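You operate a simulated robot arm through the tools that you are given. There is no shell and no other tool.

Carry out the task below with a simulated robot arm. There is one attempt and no reset: what you move stays moved.

JOB
At the blue table, dye slide G5 dark green, rinse it, blot it and stand it in the drying rack.
Fine: blot on the white pad; leave the lids as they lie and the other slides clean.
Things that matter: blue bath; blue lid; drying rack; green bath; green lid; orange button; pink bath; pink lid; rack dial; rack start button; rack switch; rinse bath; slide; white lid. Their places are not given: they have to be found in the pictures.

Only the result counts: the job must be done as asked and must still hold three seconds after the hand-in. Knocking over, shifting, dropping, spilling or breaking anything else fails it. A push-on lid holds only when it is set on centred and level and pressed home; a screw cap is set on level and turned clockwise until tight.

ROBOT AND FRAMES
A 7-joint arm with a two-finger parallel gripper, fixed in place. Base frame: the origin is at the foot of the arm, x ahead of it, y to its left, z up; the work surface is at about z = 883. Lengths are in mm, angles in rad, forces in N, time in s.
With the tool pointing down near the work surface it reaches from about 300 to 700 mm from the base axis. Its first joint turns from -1.152 to 1.152 rad. Payload 1.57 kg.
The TCP is the grasp point between the finger pads, 30 mm short of the fingertips. In the tool frame z runs along the fingers and y along their closing line. The gripper opens to 110 mm. The fingers are 24 mm wide and 12 mm thick; the gripper's body (48 by 112 mm) begins 78 mm behind the TCP.
Orientation is that of the tool frame in the base frame, as a unit quaternion [w, x, y, z]. With the fingers straight down and closing along the base's y, the tool's x points along the base's -x, its y along +y and its z along -z.

CONTROLS
- The arm moves only by the tool servo_tool. Its argument "plan" is one flat list of numbers, 7 for each row, row after row: the shift along the base's x, y, z in mm, then the turn, a rotation vector about the base's x, y, z in rad, then the gripper command, from -1 (fully open) to 1 (shut), values between in proportion. In form: [x, y, z, wx, wy, wz, grip, x, y, z, wx, wy, wz, grip, ...]. A call has 1 to 20 rows; each row shifts and turns the commanded pose from where the row before left it. Each row takes 0.2 s and may step no farther than 50 mm and 0.15 rad from the row before; otherwise, or with a gripper value out of range, the whole call is refused. A pose out of reach is approached as far as the arm can. The call stops where the force on the tool passes 40 N (or 10 N more than at its start, if that is more) or the arm is blocked; 0.2 s more then pass. Each finger travels about 108 mm/s and halts on what it meets, pressing with about 25 N; the grip force reading is that of the motor and also rises with nothing between the fingers. The clock runs only during rows and for 0.2 s after the last one: add rows that do not move to give the fingers time. The reply holds the time, the measured pose of the TCP, the force on the tool along the base axes, the opening and the grip force, in the units named above and with some noise, with the torque about the TCP (base axes, N m) and any sound that the robot's microphone picked up, and new pictures: "pictures" is both (left out), scene, wrist or none.
- Cameras (640 x 400 px; columns grow to the right, rows downward): "scene" is fixed at [158, -401.6, 1412.4]; the picture's right is [0.67, -0.74, 0.00], its down [-0.45, -0.41, -0.79] and it looks along [0.59, 0.53, -0.61] (base axes); focal length 214 px, centre (320, 200). "wrist" rides on the gripper at [70, 16, -141] in the tool frame; the picture's right is [-0.23, 0.97, 0.00], its down [-0.85, -0.20, -0.48] and it looks along [-0.47, -0.11, 0.88] (tool axes); focal length 222 px, centre (320, 200).
- probe_pixels(camera, pixels): for up to 12 pixels [column, row] of the newest picture of that camera ("zoom" is the newest enlarged one), the place [x, y, z] in the base frame of the surface seen there, good to about 3 mm, but the place of the scene camera against the robot may be out by one fixed shift of up to 25 mm in any direction. It takes no simulated time.
- inspect(camera, box): a new picture of the part [left, top, right, bottom] of that camera's present view, enlarged. It takes no simulated time.
- sign_off(): hands the job in; it is judged then, once.

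Leave the gripper open and the arm clear of the work at the hand-in unless told otherwise.

The tools are called after "Request:" as name(argument=value, ...) on one line, values as JSON. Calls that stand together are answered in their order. servo_tool: Moves the arm, as the interface text tells. Its arguments: {"type":"object","properties":{"plan":{"type":"array"},"pictures":{"type":"string","enum":["both","scene","wrist","none"]}},"required":["plan"]} The other tools are called the same way: probe_pixels (camera, pixels) gives the place of the surface under pixels of a picture; inspect (camera, box) takes an enlarged picture of a part of a camera's view; sign_off () hands the job in.

At the start:

```text
t: 0.0
ee_pos: [361.6, 5.4, 1297.5]
tool_rot: [0.001, 0.0, 1.0, 0.0]
contact_force: [-0.6, 0.6, 0.4]
torque: [0.0, -0.02, -0.02]
grip_width: 110.3
finger_force: 0.1
```

scene: 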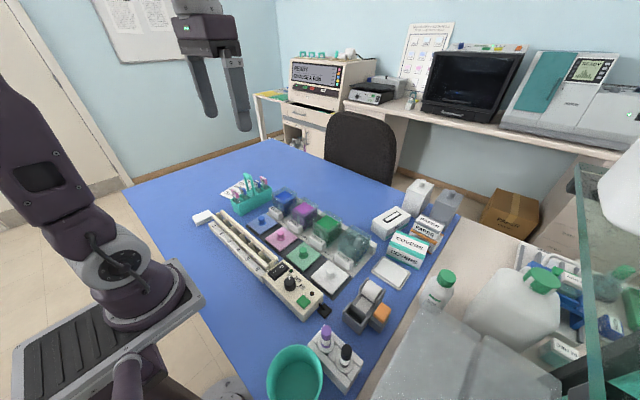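
wrist: 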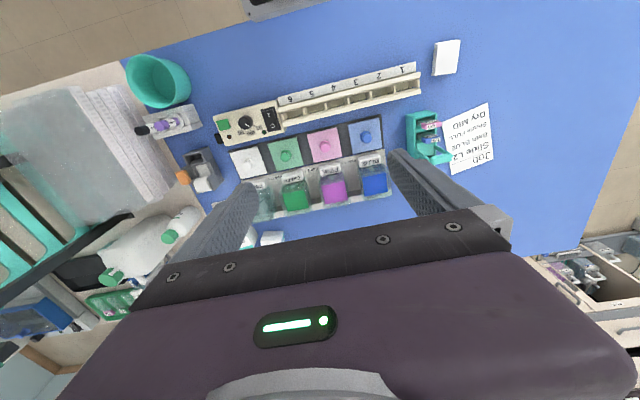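

I see the blue table with four baths (blue, pink, green, clear rinse), lids lying in front, a drying rack with dial and switch, a slide holder with a note. I'll enlarge these areas before doing anything.

Request:
inspect(camera="wrist", box=[380, 80, 520, 180])

Request:
inspect(camera="wrist", box=[200, 50, 440, 220])

Request:
inspect(camera="scene", box=[190, 160, 350, 260])

Request:
inspect(camera="scene", box=[260, 180, 440, 320])

Request:
inspect(camera="scene", box=[280, 10, 480, 120])

```text
4.00 times, centred on (450, 130) of wrist
```

zoom: 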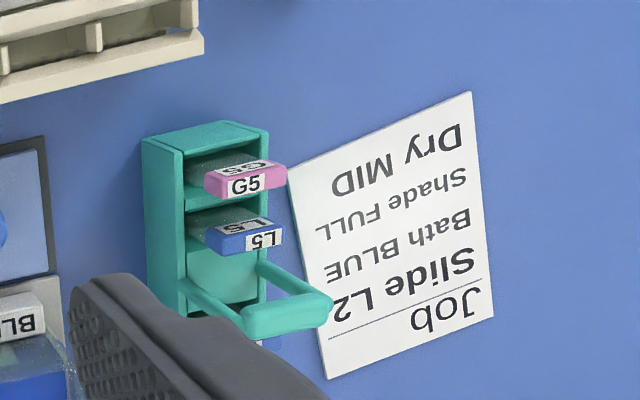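

```text
2.35 times, centred on (320, 135) of wrist
```

zoom: 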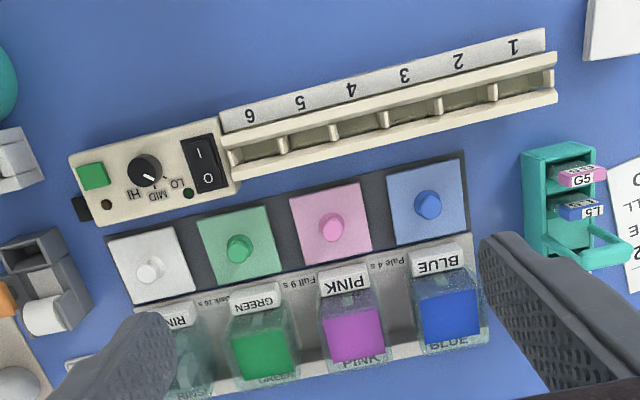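

```text
4.00 times, centred on (270, 210) of scene
```

zoom: 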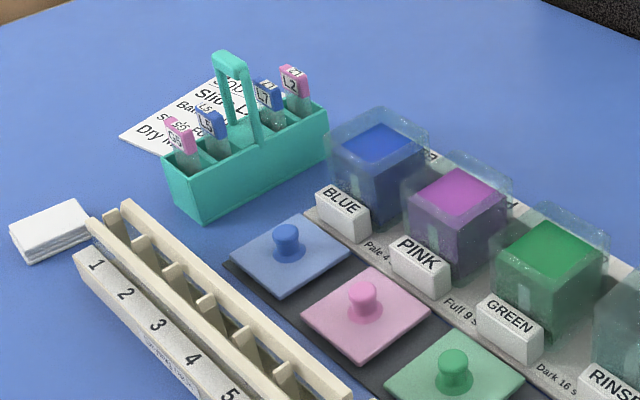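

```text
2.86 times, centred on (350, 250) of scene
```

zoom: 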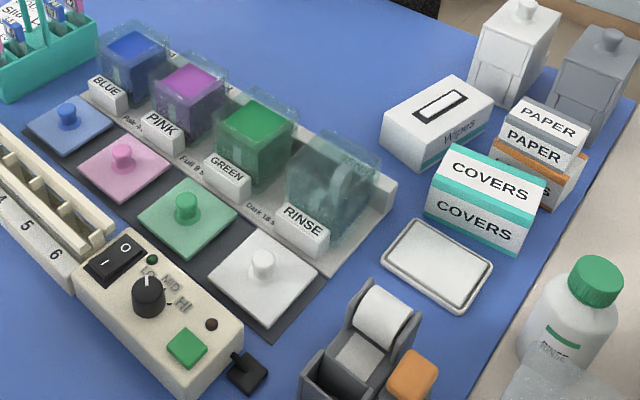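

```text
3.20 times, centred on (380, 65) of scene
```

zoom: 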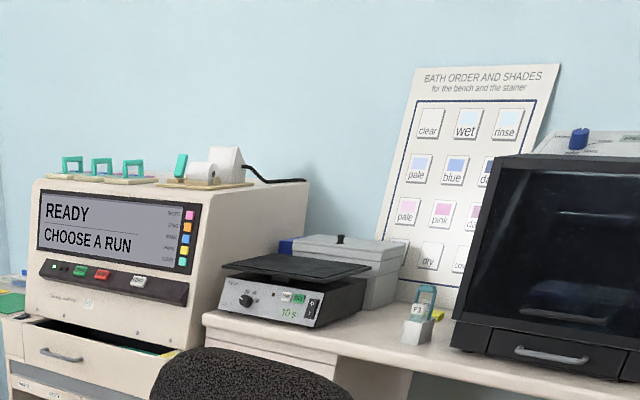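

The tray appears to say Pale 4 s, Full 9 s, Dark 16 or 18 s. I need closer looks at that text, the wall poster, the note, the notice at the top left, and the rack controls.

Request:
inspect(camera="scene", box=[395, 15, 465, 100])

Request:
inspect(camera="scene", box=[95, 0, 185, 60])

Request:
inspect(camera="scene", box=[290, 220, 360, 265])

Request:
inspect(camera="wrist", box=[250, 150, 350, 210])

Request:
inspect(camera="scene", box=[275, 255, 345, 325])

Request:
inspect(camera="scene", box=[220, 165, 290, 220])

Request:
inspect(camera="wrist", box=[205, 95, 295, 150])

```text
4.71 times, centred on (430, 58) of scene
```

zoom: 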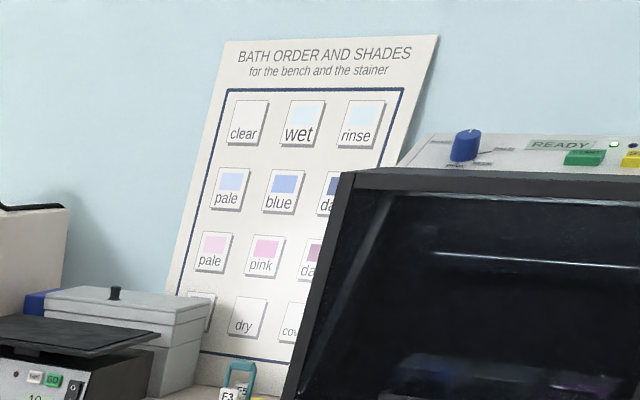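

```text
6.67 times, centred on (140, 30) of scene
```

zoom: 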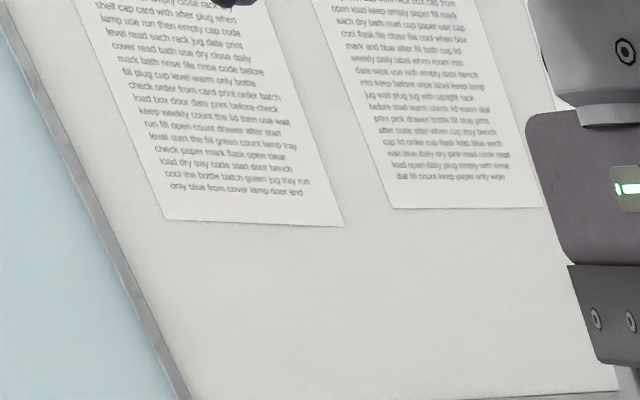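

```text
8.89 times, centred on (325, 242) of scene
```

zoom: 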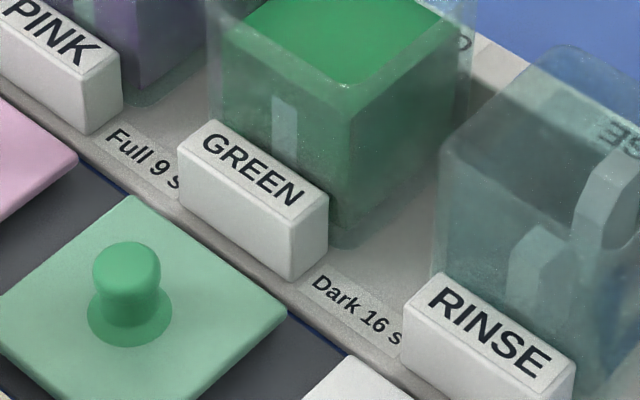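

```text
6.40 times, centred on (300, 180) of wrist
```

zoom: 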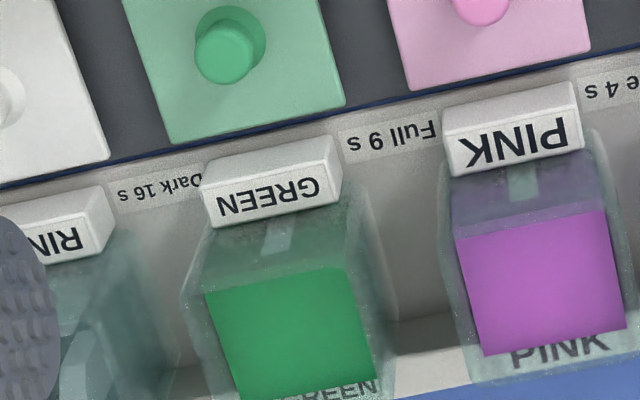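

```text
5.71 times, centred on (310, 290) of scene
```

zoom: 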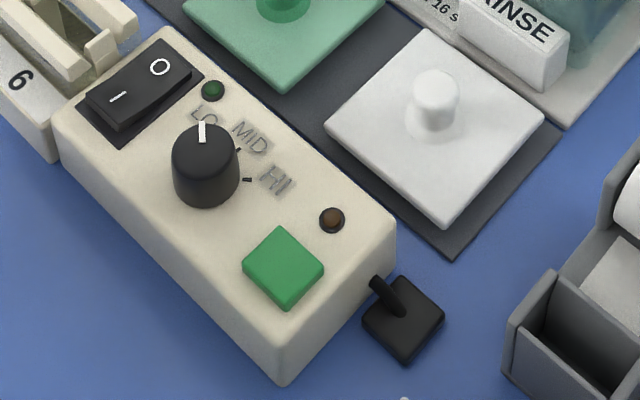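

```text
7.27 times, centred on (255, 192) of scene
```

zoom: 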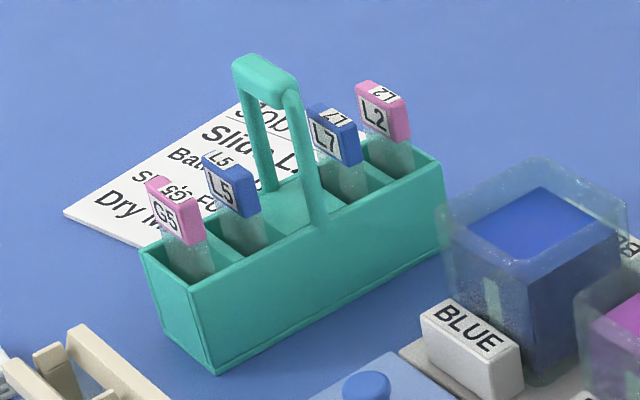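

```text
7.11 times, centred on (250, 122) of wrist
```

zoom: 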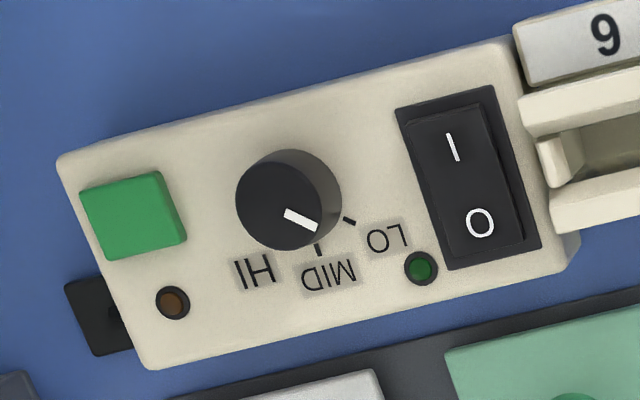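

The stain times are clear: Dark = 16 s. The note on the table is a different job (L2). Now I look for the white pad: candidates are the white stack left of the rack (wrist 446,57) and the white tray near COVERS (scene 392,273). I'll also check the rinse bath.

Request:
inspect(camera="scene", box=[365, 250, 425, 300])

Request:
inspect(camera="scene", box=[185, 200, 235, 240])

Request:
inspect(camera="scene", box=[325, 215, 405, 275])

Request:
inspect(camera="scene", box=[330, 270, 400, 335])

Request:
probe_pixels(camera="scene", pixels=[[390, 273], [204, 216], [236, 189], [246, 184], [284, 195], [304, 210], [327, 225], [350, 241], [264, 176], [230, 250], [275, 150], [304, 254]])

Request:
probe_pixels(camera="wrist", pixels=[[446, 57], [434, 126], [433, 138], [375, 182], [335, 190], [297, 198], [265, 205], [364, 136], [287, 155], [245, 123], [350, 85], [470, 140]])

```text
8.00 times, centred on (395, 275) of scene
```

zoom: 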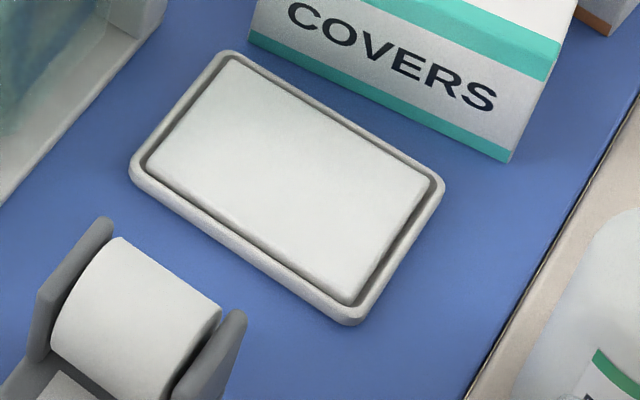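

```text
10.00 times, centred on (210, 220) of scene
```

zoom: 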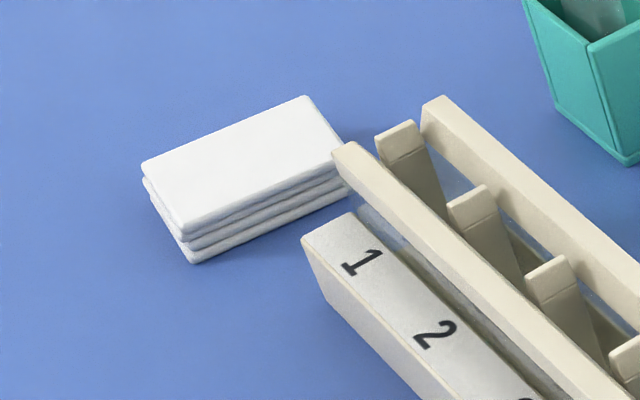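

```text
6.67 times, centred on (365, 245) of scene
```

zoom: 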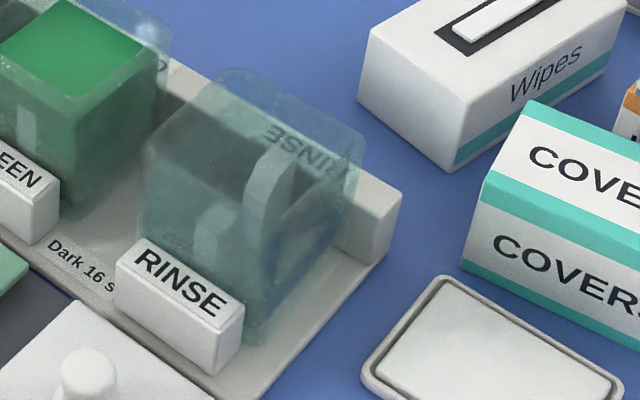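

```text
6.15 times, centred on (365, 302) of scene
```

zoom: 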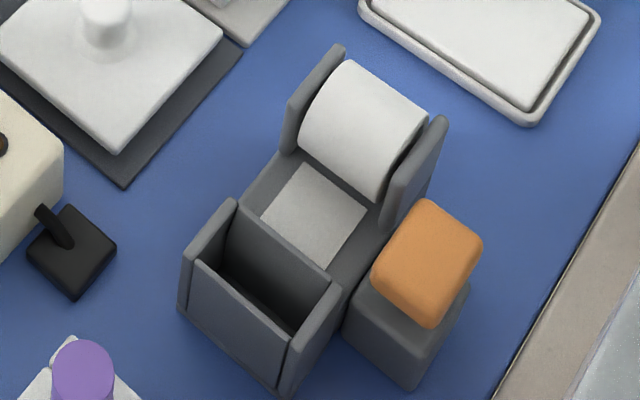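

```text
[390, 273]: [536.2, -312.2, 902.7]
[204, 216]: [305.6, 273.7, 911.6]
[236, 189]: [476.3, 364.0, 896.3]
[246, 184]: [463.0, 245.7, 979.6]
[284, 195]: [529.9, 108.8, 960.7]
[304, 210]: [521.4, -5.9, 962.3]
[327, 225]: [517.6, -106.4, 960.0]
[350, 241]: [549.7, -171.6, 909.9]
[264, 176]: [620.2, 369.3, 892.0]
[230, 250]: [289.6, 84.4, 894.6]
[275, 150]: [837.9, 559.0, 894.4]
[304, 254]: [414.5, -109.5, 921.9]
```

```text
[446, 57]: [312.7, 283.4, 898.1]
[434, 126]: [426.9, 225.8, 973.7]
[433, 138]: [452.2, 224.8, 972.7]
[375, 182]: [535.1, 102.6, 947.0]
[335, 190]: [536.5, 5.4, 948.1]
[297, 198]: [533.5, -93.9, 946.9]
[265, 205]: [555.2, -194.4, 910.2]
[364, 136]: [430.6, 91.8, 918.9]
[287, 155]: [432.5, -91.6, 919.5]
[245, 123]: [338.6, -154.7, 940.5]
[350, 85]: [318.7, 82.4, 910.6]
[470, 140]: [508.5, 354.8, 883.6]
```

The tray-mounted white pad near COVERS is at about (536,-312), and the white stack near the rack is at about (312,283). The scene camera reads about 13 mm too high. Next I move the hand above the slide holder at about (440,225) for a close look.

Request:
servo_tool(plan=[1, 34, -30, 0, 0, 0, -1, 1, 34, -30, 0, 0, 0, -1, 1, 34, -30, 0, 0, 0, -1, 1, 34, -30, 0, 0, 0, -1, 1, 34, -30, 0, 0, 0, -1, 1, 34, -30, 0, 0, 0, -1, 1, 33, -30, 0, 0, 0, -1, 0, 0, 0, 0, 0, 0, -1])

```text
t: 1.8
ee_pos: [366.8, 241.7, 1086.0]
tool_rot: [0.0, 0.0, 1.0, 0.0]
contact_force: [0.2, 0.2, -0.4]
torque: [-0.01, -0.02, 0.01]
grip_width: 109.9
finger_force: 0.1
```

scene: 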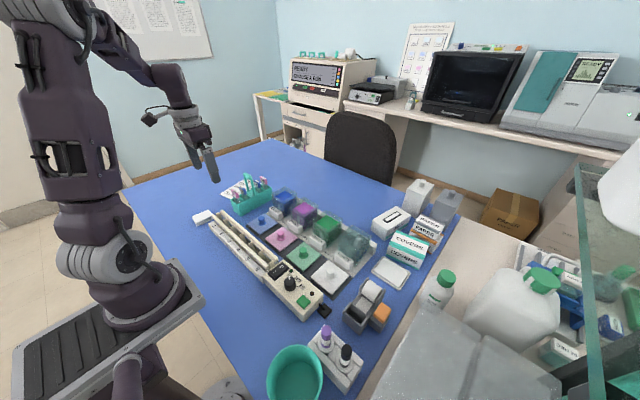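
wrist: 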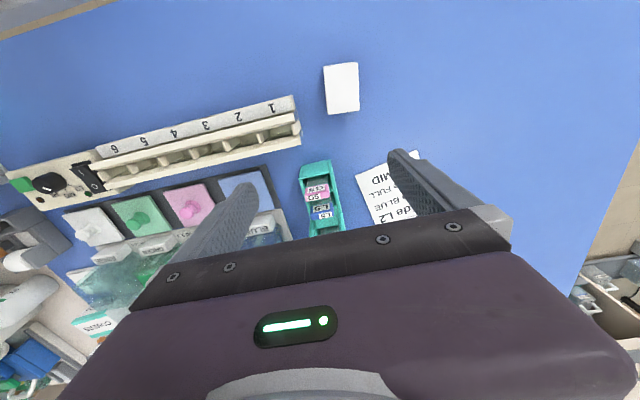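

The holder is now at wrist (320,195), the stack at (341,88). I enlarge the holder, the stack and the rack.

Request:
inspect(camera="wrist", box=[285, 150, 365, 240])

Request:
inspect(camera="wrist", box=[230, 50, 380, 170])

Request:
probe_pixels(camera="wrist", pixels=[[308, 188], [328, 185], [318, 187], [314, 206], [330, 206], [324, 215], [302, 170], [334, 164], [270, 125], [262, 130], [341, 88], [300, 225]])

```text
4.44 times, centred on (325, 195) of wrist
```

zoom: 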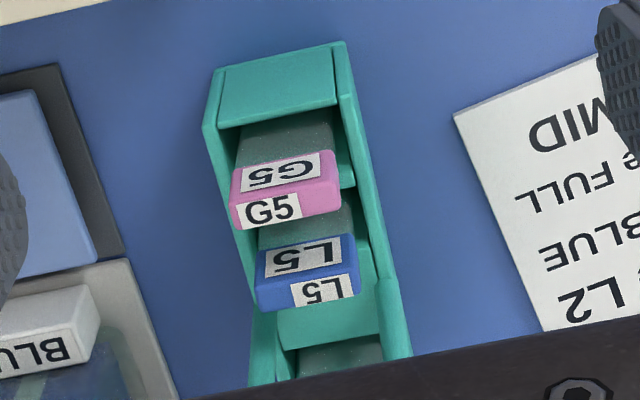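

```text
3.33 times, centred on (305, 110) of wrist
```

zoom: 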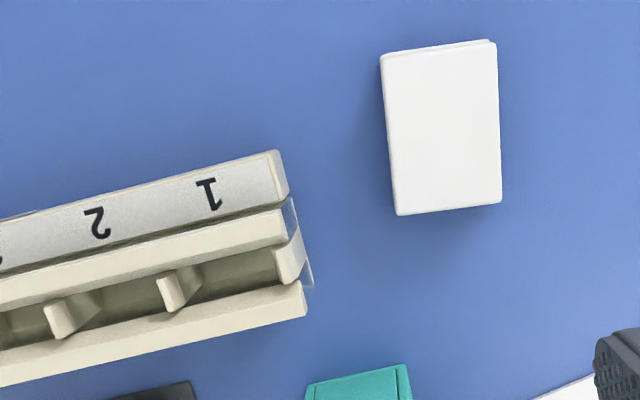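

```text
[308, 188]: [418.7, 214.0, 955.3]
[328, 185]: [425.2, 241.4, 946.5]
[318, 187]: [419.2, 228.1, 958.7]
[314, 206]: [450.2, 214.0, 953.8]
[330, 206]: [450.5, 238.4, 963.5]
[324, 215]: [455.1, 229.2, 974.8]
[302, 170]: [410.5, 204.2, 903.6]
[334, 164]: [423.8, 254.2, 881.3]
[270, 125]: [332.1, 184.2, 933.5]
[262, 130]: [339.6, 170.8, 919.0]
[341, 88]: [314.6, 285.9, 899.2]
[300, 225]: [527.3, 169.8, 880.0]
```

I'll enlarge the G5/L5 area further and probe the edges.

Request:
inspect(camera="wrist", box=[300, 155, 345, 230])

```text
5.33 times, centred on (322, 192) of wrist
```

zoom: 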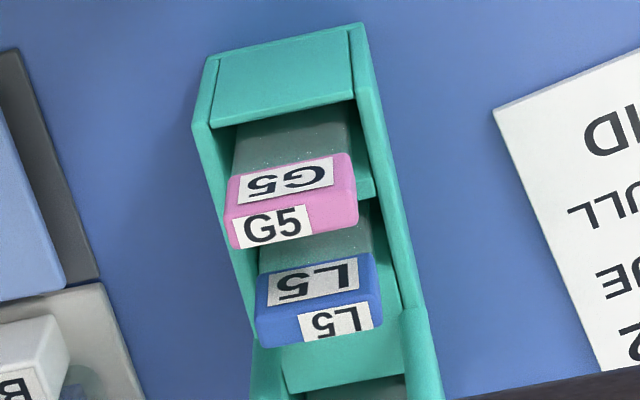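

Request:
probe_pixels(camera="zoom", pixels=[[238, 232], [350, 212], [236, 244], [354, 224], [237, 190], [345, 166], [234, 208], [350, 186], [265, 335], [372, 318], [250, 150], [335, 130]])

Request:
probe_pixels(camera="zoom", pixels=[[215, 90], [340, 60], [205, 70], [357, 28], [222, 122], [352, 96], [200, 140], [420, 330], [400, 260], [365, 190], [240, 330], [290, 370]])

```text
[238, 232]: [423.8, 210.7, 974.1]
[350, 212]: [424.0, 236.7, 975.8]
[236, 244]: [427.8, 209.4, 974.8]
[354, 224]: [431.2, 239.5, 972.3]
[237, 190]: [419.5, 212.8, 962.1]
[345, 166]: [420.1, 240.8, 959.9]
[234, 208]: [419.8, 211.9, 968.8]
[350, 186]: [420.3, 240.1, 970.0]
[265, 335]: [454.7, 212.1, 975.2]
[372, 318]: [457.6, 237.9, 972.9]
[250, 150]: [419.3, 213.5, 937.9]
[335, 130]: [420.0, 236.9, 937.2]
```

```text
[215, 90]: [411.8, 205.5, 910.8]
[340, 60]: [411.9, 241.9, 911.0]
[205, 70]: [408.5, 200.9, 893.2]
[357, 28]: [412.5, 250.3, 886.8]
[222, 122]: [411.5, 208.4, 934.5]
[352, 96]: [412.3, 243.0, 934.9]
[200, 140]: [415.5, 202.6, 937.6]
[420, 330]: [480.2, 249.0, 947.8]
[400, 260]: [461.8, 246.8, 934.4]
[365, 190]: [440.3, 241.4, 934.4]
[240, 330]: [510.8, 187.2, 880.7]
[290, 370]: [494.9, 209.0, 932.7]
```

G5's tab is centred at about (425, 225.5), top z 975, spanning y 210–241. The holder walls top out at z 935 and L5's tab begins at about x 447, so I'll grip G5 with the fingers closing along y. Before grasping, I move over the green and rinse baths to measure them.

Request:
servo_tool(plan=[12, -40, -1, 0, 0, 0, -1, 12, -40, -1, 0, 0, 0, -1, 12, -40, -1, 0, 0, 0, -1, 12, -40, -1, 0, 0, 0, -1, 12, -40, -1, 0, 0, 0, -1, 12, -40, -1, 0, 0, 0, -1, 12, -40, -1, 0, 0, 0, -1, 12, -40, -1, 0, 0, 0, -1, 0, 0, 0, 0, 0, 0, -1], pictures="wrist")

```text
t: 3.8
ee_pos: [464.0, -80.5, 1080.3]
tool_rot: [-0.001, 0.0, 1.0, 0.0]
contact_force: [0.0, 0.0, 0.3]
torque: [0.02, -0.02, -0.01]
grip_width: 110.1
finger_force: 0.1
```

wrist: 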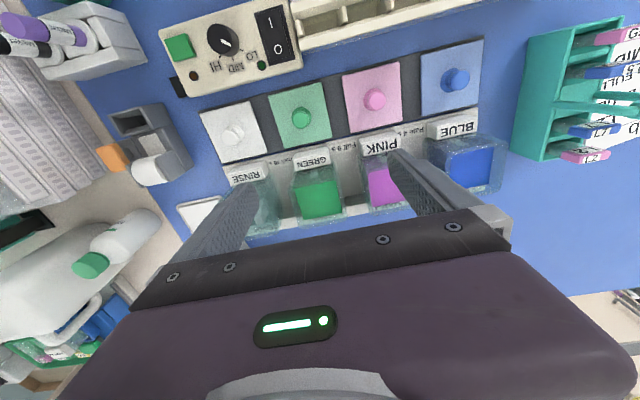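

Now I enlarge the green bath region and probe it.

Request:
inspect(camera="wrist", box=[250, 145, 370, 235])

```text
4.44 times, centred on (310, 190) of wrist
```

zoom: 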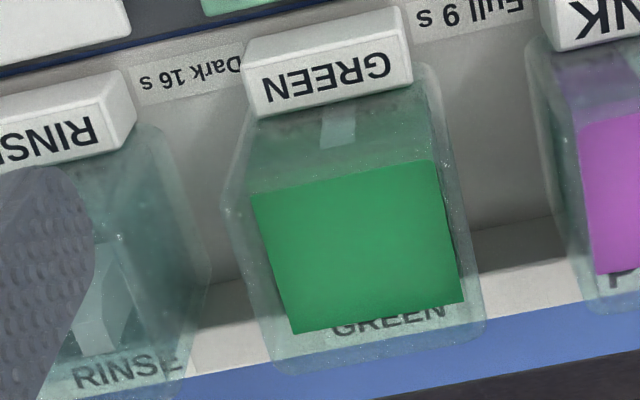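

Request:
probe_pixels(camera="zoom", pixels=[[257, 200], [430, 166], [297, 328], [458, 298], [350, 245], [232, 200], [415, 72], [440, 130], [340, 130], [470, 320], [290, 355], [300, 80]])

Request:
probe_pixels(camera="zoom", pixels=[[470, 150], [150, 135], [200, 250], [110, 230], [100, 300], [500, 260], [330, 175], [445, 105], [245, 115], [265, 365], [480, 330], [190, 330]])

```text
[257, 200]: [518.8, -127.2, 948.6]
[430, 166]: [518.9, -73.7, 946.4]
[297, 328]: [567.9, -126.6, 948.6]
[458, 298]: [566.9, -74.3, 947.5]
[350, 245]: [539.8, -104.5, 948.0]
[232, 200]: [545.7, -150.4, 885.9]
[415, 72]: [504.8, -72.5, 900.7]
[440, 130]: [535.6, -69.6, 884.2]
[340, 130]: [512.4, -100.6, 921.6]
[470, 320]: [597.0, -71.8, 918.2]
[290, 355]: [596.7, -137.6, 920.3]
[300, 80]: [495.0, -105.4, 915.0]
```

```text
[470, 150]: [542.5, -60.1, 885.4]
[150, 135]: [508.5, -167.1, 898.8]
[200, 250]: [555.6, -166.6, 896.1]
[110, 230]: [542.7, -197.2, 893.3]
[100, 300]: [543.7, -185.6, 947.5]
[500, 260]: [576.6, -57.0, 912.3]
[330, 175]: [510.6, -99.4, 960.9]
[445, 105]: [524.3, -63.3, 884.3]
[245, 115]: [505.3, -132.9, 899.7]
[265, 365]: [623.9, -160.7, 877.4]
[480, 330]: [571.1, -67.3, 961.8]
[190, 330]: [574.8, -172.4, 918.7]
```

Green bath: liquid surface z 948, spanning x 516–569 and y -128 to -73 (centre about (543,-100)), rim z about 962. Fingertips have to stay above about 965 there. Next I look at the white pad on the right side.

Request:
servo_tool(plan=[0, -42, 0, 0, 0, 0, -1, 0, -42, 0, 0, 0, 0, -1, 0, -42, 0, 0, 0, 0, -1, 0, -42, 0, 0, 0, 0, -1, 0, -42, 0, 0, 0, 0, -1, 0, 0, 0, 0, 0, 0, -1])

```text
t: 5.2
ee_pos: [465.0, -285.2, 1078.4]
tool_rot: [0.001, 0.0, 1.0, 0.0]
contact_force: [0.5, 0.5, 0.7]
torque: [-0.01, 0.01, -0.02]
grip_width: 110.1
finger_force: 0.0
```

scene: 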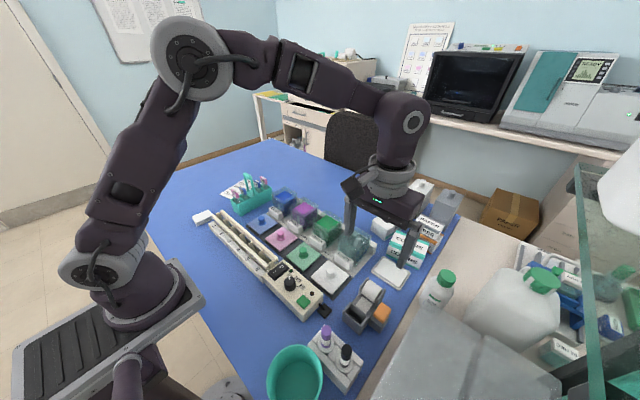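
wrist: 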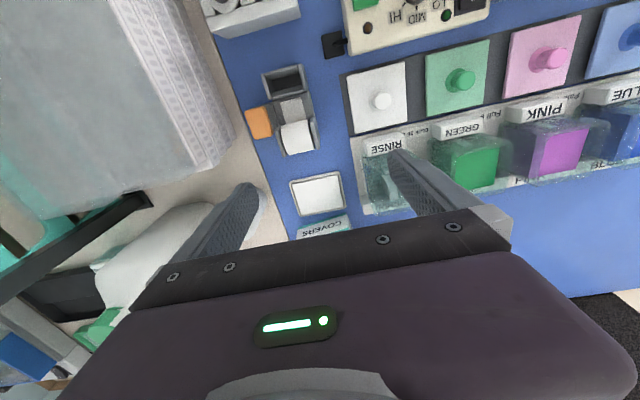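

The pad tray is at wrist (318,193), between the fingers. I enlarge it and probe.

Request:
inspect(camera="wrist", box=[275, 160, 415, 240])

```text
4.57 times, centred on (345, 200) of wrist
```

zoom: 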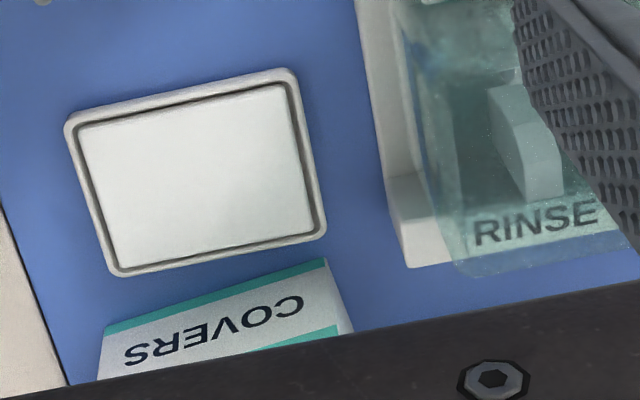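

Request:
probe_pixels(camera="zoom", pixels=[[85, 132], [280, 90], [118, 262], [308, 228], [195, 175], [68, 125], [290, 72], [122, 272], [325, 235], [160, 310], [320, 262], [110, 330]])

Request:
probe_pixels(camera="wrist", pixels=[[287, 80], [297, 137], [290, 108], [260, 123], [280, 72], [312, 90], [345, 143], [365, 210], [405, 210], [300, 225], [345, 225], [380, 185]])

Request:
probe_pixels(camera="scene", pixels=[[304, 254], [282, 233], [262, 217], [330, 272], [388, 272], [400, 250], [417, 232], [440, 275], [441, 290], [368, 290], [395, 215], [290, 283]])

```text
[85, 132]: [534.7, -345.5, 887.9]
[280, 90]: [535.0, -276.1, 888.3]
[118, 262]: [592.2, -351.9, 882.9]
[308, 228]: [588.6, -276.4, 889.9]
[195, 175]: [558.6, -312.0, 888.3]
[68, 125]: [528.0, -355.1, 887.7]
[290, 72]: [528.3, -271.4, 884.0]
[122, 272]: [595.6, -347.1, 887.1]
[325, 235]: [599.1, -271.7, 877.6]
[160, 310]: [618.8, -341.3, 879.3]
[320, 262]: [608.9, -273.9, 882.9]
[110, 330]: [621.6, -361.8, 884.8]
```

```text
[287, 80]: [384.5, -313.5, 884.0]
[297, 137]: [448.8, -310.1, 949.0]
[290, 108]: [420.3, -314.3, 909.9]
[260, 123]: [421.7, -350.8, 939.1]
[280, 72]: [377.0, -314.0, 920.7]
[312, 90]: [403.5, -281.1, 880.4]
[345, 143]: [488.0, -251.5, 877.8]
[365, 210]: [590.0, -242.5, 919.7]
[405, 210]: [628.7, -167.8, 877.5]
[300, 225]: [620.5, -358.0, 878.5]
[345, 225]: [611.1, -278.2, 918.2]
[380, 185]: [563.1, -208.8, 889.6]
```

```text
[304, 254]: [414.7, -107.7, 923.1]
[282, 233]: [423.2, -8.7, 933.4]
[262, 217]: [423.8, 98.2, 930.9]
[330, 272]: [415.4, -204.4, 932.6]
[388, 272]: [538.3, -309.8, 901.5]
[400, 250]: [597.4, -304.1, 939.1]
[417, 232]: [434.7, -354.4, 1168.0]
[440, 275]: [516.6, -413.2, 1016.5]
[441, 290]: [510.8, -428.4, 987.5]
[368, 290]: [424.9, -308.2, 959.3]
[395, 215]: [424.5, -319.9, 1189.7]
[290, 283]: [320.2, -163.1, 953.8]
```

The pad is at x 533–592, y -350 to -274, top z about 888. Next I view the drying rack up close.

Request:
servo_tool(plan=[-13, 40, 0, 0, 0, 0, -1, -13, 40, 0, 0, 0, 0, -1, -13, 40, 0, 0, 0, 0, -1, -13, 40, 0, 0, 0, 0, -1, -13, 40, 0, 0, 0, 0, -1, -13, 40, 0, 0, 0, 0, -1, -13, 40, 0, 0, 0, 0, -1, -13, 40, 0, 0, 0, 0, -1, -13, 40, 0, 0, 0, 0, -1, -13, 35, 0, 0, 0, 0, -1, 0, 0, 0, 0, 0, 0, -1], pictures="wrist")

```text
t: 7.6
ee_pos: [335.8, 106.9, 1078.0]
tool_rot: [0.0, 0.0, 1.0, -0.001]
contact_force: [0.6, 0.2, -1.0]
torque: [-0.01, 0.01, 0.01]
grip_width: 110.1
finger_force: 0.1
```

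wrist: 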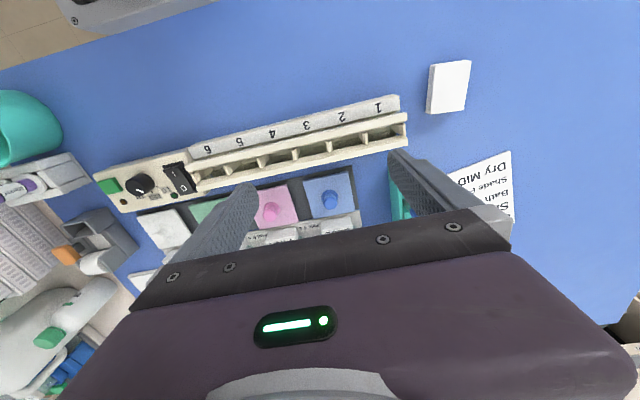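

Request:
inspect(camera="wrist", box=[280, 90, 420, 175])

Request:
inspect(camera="wrist", box=[300, 105, 380, 160])

```text
4.57 times, centred on (350, 132) of wrist
```

zoom: 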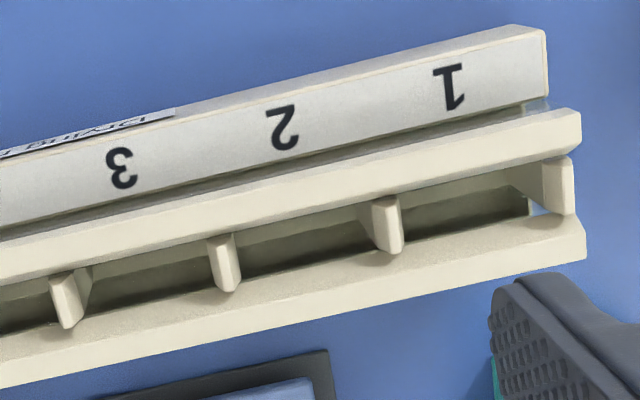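

```text
7.27 times, centred on (340, 132) of wrist
```

zoom: 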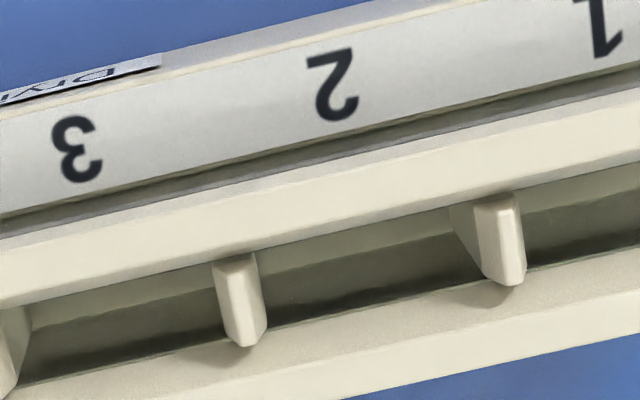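

Request:
probe_pixels(camera="zoom", pixels=[[350, 205], [350, 235], [350, 255], [370, 285], [370, 300], [400, 325], [400, 355], [500, 240], [510, 275], [240, 300], [245, 335], [330, 150]])

Request:
probe_pixels(camera="wrist", pixels=[[400, 118], [406, 130], [380, 126], [380, 133], [380, 138], [378, 143], [366, 138], [396, 128], [404, 140], [300, 152], [270, 158], [215, 175]])

```text
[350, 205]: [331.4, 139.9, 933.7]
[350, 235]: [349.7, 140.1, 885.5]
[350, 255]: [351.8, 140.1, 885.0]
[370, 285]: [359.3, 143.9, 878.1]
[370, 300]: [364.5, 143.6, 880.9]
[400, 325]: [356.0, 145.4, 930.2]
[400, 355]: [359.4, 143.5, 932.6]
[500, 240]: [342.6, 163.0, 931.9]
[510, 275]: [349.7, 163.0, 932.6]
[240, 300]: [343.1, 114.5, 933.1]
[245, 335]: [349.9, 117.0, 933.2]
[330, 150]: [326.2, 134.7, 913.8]
```

```text
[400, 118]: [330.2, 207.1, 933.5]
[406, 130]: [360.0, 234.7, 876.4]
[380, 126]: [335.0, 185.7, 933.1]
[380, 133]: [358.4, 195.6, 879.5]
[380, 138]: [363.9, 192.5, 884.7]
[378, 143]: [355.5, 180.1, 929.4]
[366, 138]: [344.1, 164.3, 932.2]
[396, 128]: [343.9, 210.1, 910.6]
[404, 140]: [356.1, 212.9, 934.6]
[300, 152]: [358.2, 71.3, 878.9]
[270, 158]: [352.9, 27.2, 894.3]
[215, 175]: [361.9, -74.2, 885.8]
```

The rack channel runs along y with rail tops at z about 933, channel x 337–352, and slot 2 spans y 119–161. So the slide can stand in the same orientation it has in the holder. I probe the holder's handle height, then move above G5.

Request:
probe_pixels(camera="scene", pixels=[[247, 175], [249, 176], [234, 189], [262, 178]])

Request:
servo_tool(plan=[22, 30, -9, 0, 0, 0, -1, 22, 30, -9, 0, 0, 0, -1, 22, 30, -10, 0, 0, 0, -1, 23, 28, -10, 0, 0, 0, -0.5, 0, 0, 0, 0, 0, 0, -0.4, 0, 0, 0, 0, 0, 0, -0.3, 0, 0, 0, 0, 0, 0, -0.3])

```text
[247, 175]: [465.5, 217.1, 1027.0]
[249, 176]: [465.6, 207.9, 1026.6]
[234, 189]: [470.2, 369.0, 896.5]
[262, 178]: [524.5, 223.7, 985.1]
```

```text
t: 9.2
ee_pos: [426.7, 225.5, 1041.6]
tool_rot: [0.0, -0.001, 1.0, 0.0]
contact_force: [-0.3, -0.5, -0.4]
torque: [-0.02, 0.01, -0.02]
grip_width: 71.3
finger_force: 0.0
```

scene: 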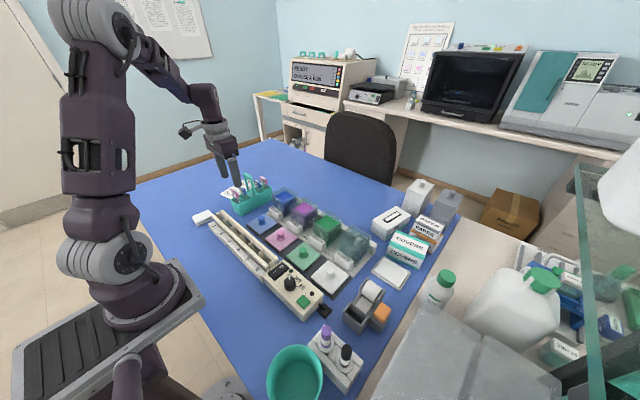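
wrist: 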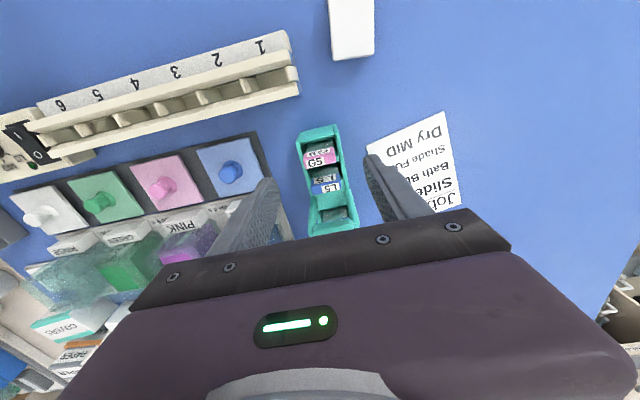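

The handle top is about z 1014; the gripper body will stay above 1070. I take one more close-up of G5 to centre precisely.

Request:
inspect(camera="wrist", box=[290, 125, 350, 200])

```text
5.33 times, centred on (320, 162) of wrist
```

zoom: 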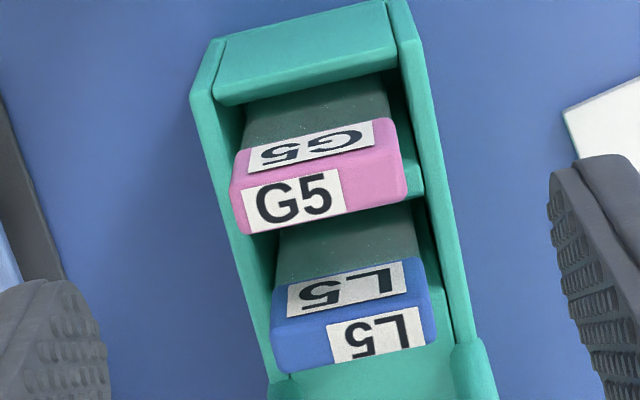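

Request:
probe_pixels(camera="zoom", pixels=[[236, 205], [400, 170], [240, 228], [405, 196], [320, 185], [320, 165], [242, 160], [390, 126], [245, 152], [320, 210], [275, 330], [430, 300]])

Request:
probe_pixels(camera="zoom", pixels=[[238, 190], [394, 160], [290, 295], [420, 270], [280, 360], [435, 335], [410, 190], [210, 60], [395, 15], [430, 130], [415, 170], [215, 130]])

```text
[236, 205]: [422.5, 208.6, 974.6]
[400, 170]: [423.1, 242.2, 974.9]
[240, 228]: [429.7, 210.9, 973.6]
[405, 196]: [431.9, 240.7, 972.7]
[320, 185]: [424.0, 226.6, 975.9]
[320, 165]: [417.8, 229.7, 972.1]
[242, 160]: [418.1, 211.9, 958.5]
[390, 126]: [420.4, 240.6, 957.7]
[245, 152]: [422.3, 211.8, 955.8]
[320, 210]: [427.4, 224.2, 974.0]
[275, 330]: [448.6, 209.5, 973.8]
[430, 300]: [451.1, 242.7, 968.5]
```

```text
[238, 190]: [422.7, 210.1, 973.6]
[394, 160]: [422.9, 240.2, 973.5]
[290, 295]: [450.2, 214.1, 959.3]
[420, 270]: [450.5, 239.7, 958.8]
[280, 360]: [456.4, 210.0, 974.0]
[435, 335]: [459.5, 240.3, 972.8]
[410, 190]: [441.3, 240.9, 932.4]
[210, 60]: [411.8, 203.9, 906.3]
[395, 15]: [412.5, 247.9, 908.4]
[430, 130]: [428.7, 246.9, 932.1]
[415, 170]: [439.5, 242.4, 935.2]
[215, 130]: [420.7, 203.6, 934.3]
```

G5's tab: x 419–430.5, y 209.5–241, z 956–975. I descend to TCP z 992 (tips at 962, on the tab only), with the opening narrowed to about 52, then close.

Request:
servo_tool(plan=[-1.7, 0, -20, 0, 0, 0, 0.05, 0, 0, -20, 0, 0, 0, 0.05, 0, 0, -9.5, 0, 0, 0, 0.05, 0, 0, 0, 0, 0, 0, 0.05, 0, 0, 0, 0, 0, 0, 0.05])

```text
t: 10.4
ee_pos: [424.4, 224.8, 993.2]
tool_rot: [0.0, 0.0, 1.0, 0.0]
contact_force: [-0.5, -0.5, -0.5]
torque: [0.0, -0.02, 0.03]
grip_width: 52.3
finger_force: 0.1
```

scene: 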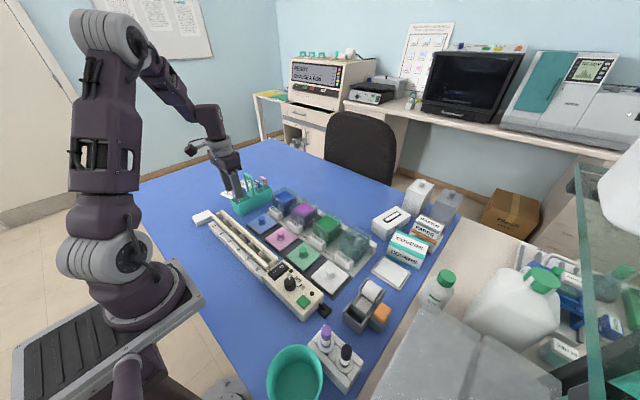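
wrist: 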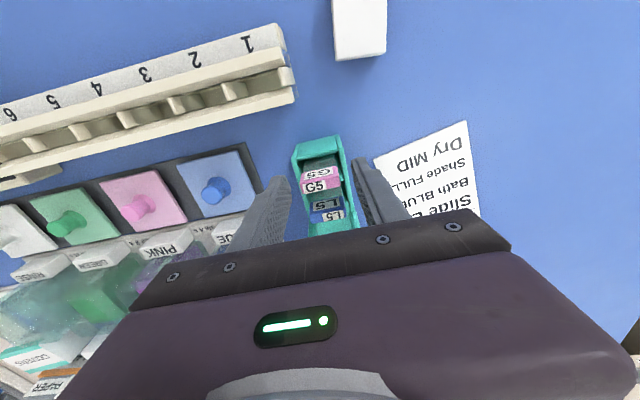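

The fingers straddle the tab evenly (wrist 275 and 365). I shift +0.5 in y and +0.5 in x, then close gradually.

Request:
servo_tool(plan=[0.5, 0.5, -1, 0, 0, 0, 0.2, 0, 0, 0, 0, 0, 0, 0.35, 0, 0, 0, 0, 0, 0, 0.45, 0, 0, 0, 0, 0, 0, 0.6, 0, 0, 0, 0, 0, 0, 1, 0, 0, 0, 0, 0, 0, 1, 0, 0, 0, 0, 0, 0, 1])

Request:
inspect(camera="wrist", box=[270, 125, 390, 225])

```text
t: 12.0
ee_pos: [423.5, 225.9, 991.5]
tool_rot: [0.001, 0.0, 1.0, 0.0]
contact_force: [0.0, 0.3, 0.8]
torque: [-0.01, -0.01, 0.03]
grip_width: 31.0
finger_force: 25.3
```

scene: 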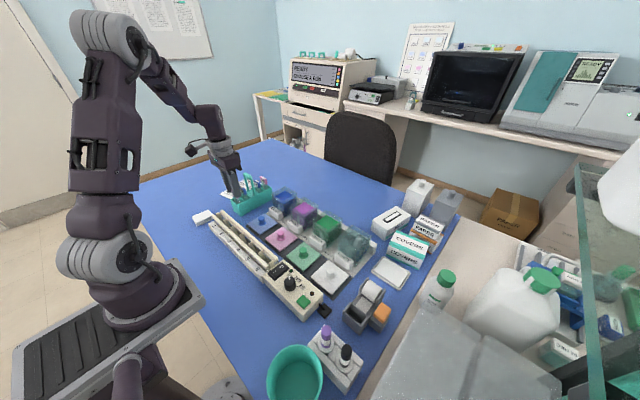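
wrist: 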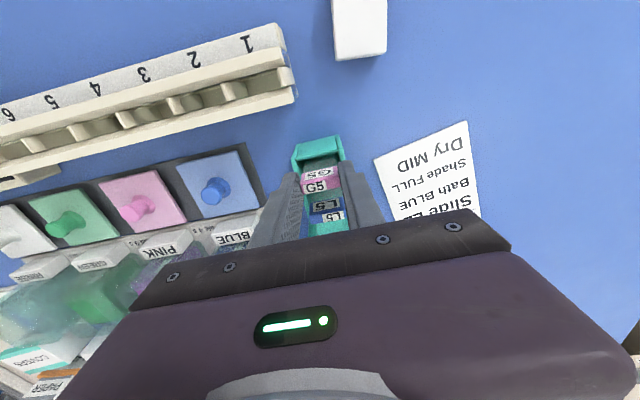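

```text
4.00 times, centred on (330, 175) of wrist
```

zoom: 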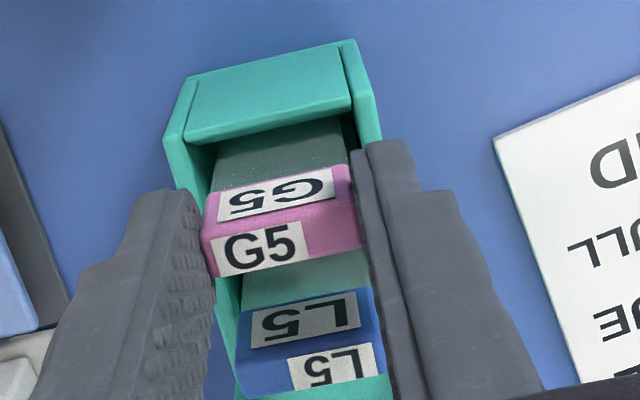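

The tab is held (31 mm, 25 N). I lift straight up.

Request:
servo_tool(plan=[0, 0, 5, 0, 0, 0, 1, 0, 0, 10, 0, 0, 0, 1, 0, 0, 15, 0, 0, 0, 1, 0, 0, 20, 0, 0, 0, 1, 0, 0, 20, 0, 0, 0, 1, 0, 0, 20, 0, 0, 0, 1, 0, 0, 20, 0, 0, 0, 1, 0, 0, 20, 0, 0, 0, 1, 0, 0, 10, 0, 0, 0, 1, 0, 0, 0, 0, 0, 0, 1])

Request:
inspect(camera="wrist", box=[250, 85, 410, 225])

Request:
inspect(camera="scene", box=[200, 120, 290, 220])

```text
t: 14.2
ee_pos: [423.5, 227.2, 1129.0]
tool_rot: [0.0, 0.0, 1.0, 0.0]
contact_force: [0.2, -0.6, 0.1]
torque: [-0.04, -0.03, 0.01]
grip_width: 31.1
finger_force: 25.1
```

scene: 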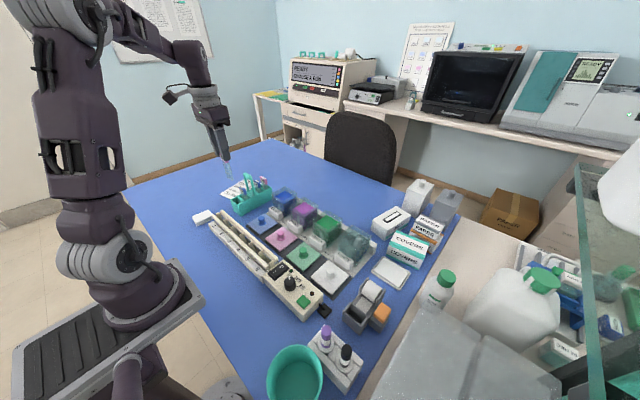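
wrist: 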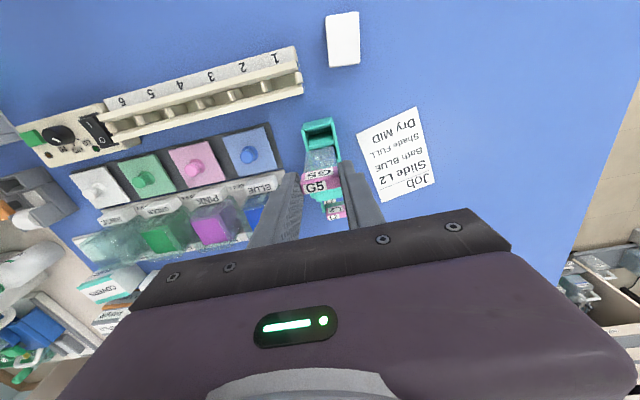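

```text
2.86 times, centred on (330, 155) of wrist
```

zoom: 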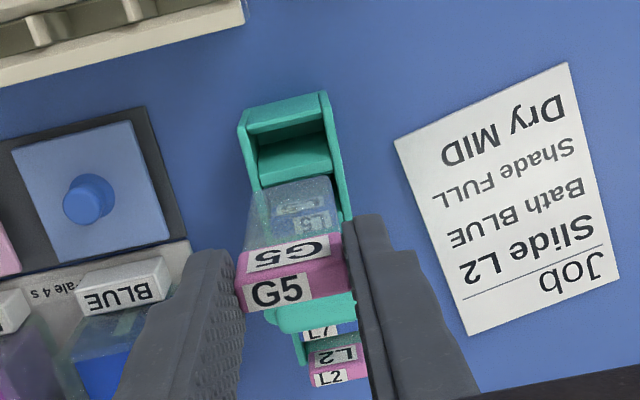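

```text
4.00 times, centred on (245, 170) of scene
```

zoom: 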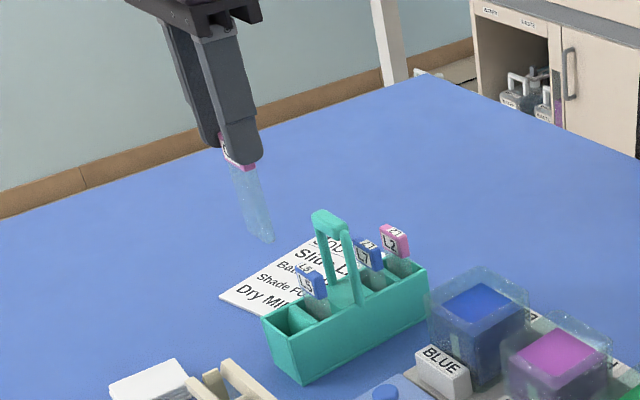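

The slide is out and appears vertical. I probe its bottom edge and tab to get its length and tilt.

Request:
probe_pixels(camera="zoom", pixels=[[248, 232], [272, 240], [260, 237], [240, 175], [262, 170], [250, 200], [225, 150], [250, 166], [268, 225], [240, 210]])

Request:
probe_pixels(camera="wrist", pixels=[[318, 150], [333, 148], [312, 165], [334, 162], [308, 176], [336, 172], [310, 189], [336, 184], [320, 155], [322, 168]])

```text
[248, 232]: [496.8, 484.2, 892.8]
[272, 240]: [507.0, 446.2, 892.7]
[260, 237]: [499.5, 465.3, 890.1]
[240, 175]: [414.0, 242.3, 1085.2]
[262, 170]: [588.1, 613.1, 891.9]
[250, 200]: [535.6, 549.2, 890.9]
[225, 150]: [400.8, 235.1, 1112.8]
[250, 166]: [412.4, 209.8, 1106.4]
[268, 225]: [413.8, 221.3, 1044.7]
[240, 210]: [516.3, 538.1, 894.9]
```

```text
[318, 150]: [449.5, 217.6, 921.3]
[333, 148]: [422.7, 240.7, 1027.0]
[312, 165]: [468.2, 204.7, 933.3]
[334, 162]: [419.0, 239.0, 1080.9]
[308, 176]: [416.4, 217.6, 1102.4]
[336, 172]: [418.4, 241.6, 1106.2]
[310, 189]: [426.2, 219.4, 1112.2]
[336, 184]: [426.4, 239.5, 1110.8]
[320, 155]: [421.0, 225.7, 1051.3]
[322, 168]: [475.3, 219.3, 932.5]
```

The slide hangs vertical, about 88 mm long (bottom about TCP − 105). I now carry it above the green bath at (542,-100).

Request:
servo_tool(plan=[14, -41, 0, 0, 0, 0, 1, 15, -41, 0, 0, 0, 0, 1, 15, -41, 0, 0, 0, 0, 1, 15, -41, 0, 0, 0, 0, 1, 15, -41, 0, 0, 0, 0, 1, 15, -41, 0, 0, 0, 0, 1, 15, -41, 0, 0, 0, 0, 1, 14, -40, 0, 0, 0, 0, 1, 0, 0, 0, 0, 0, 0, 1, 0, 0, 0, 0, 0, 0, 1])

Request:
inspect(camera="wrist", box=[250, 85, 410, 225])

Request:
inspect(camera="scene", box=[270, 170, 390, 270])

```text
t: 16.4
ee_pos: [540.5, -101.2, 1131.4]
tool_rot: [0.001, 0.001, 1.0, 0.0]
contact_force: [-0.3, 0.3, -0.8]
torque: [-0.01, 0.0, 0.0]
grip_width: 31.1
finger_force: 25.0
```

scene: 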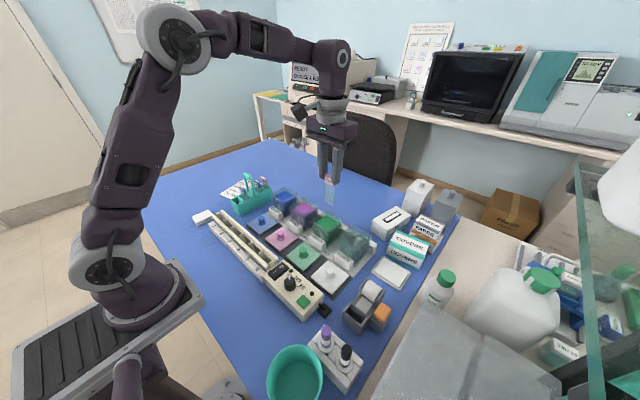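
wrist: 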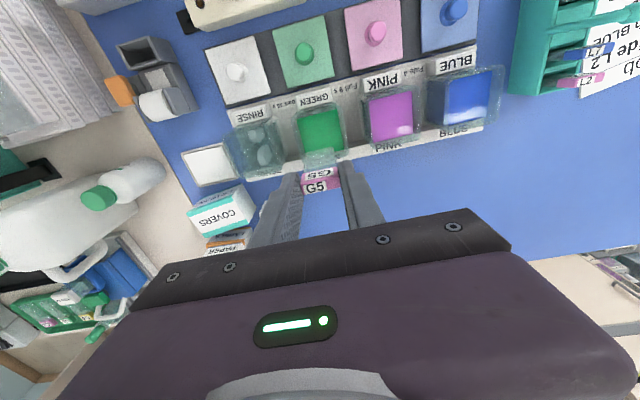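

```text
2.86 times, centred on (330, 155) of wrist
```

zoom: 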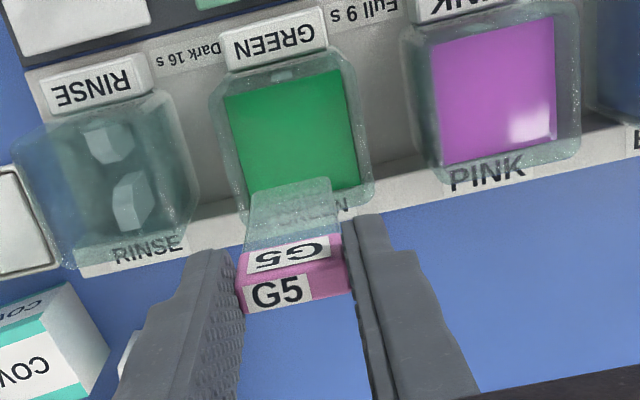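

```text
4.00 times, centred on (330, 220) of scene
```

zoom: 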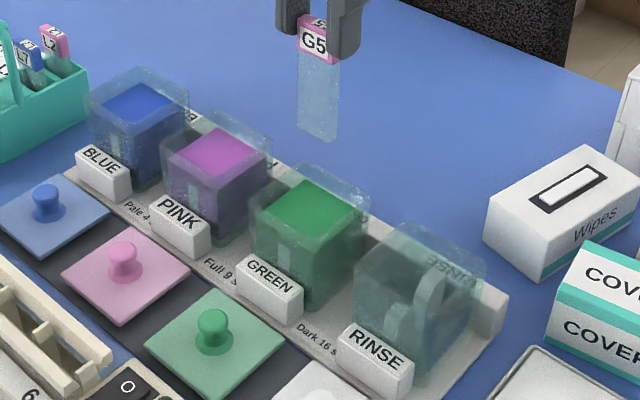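

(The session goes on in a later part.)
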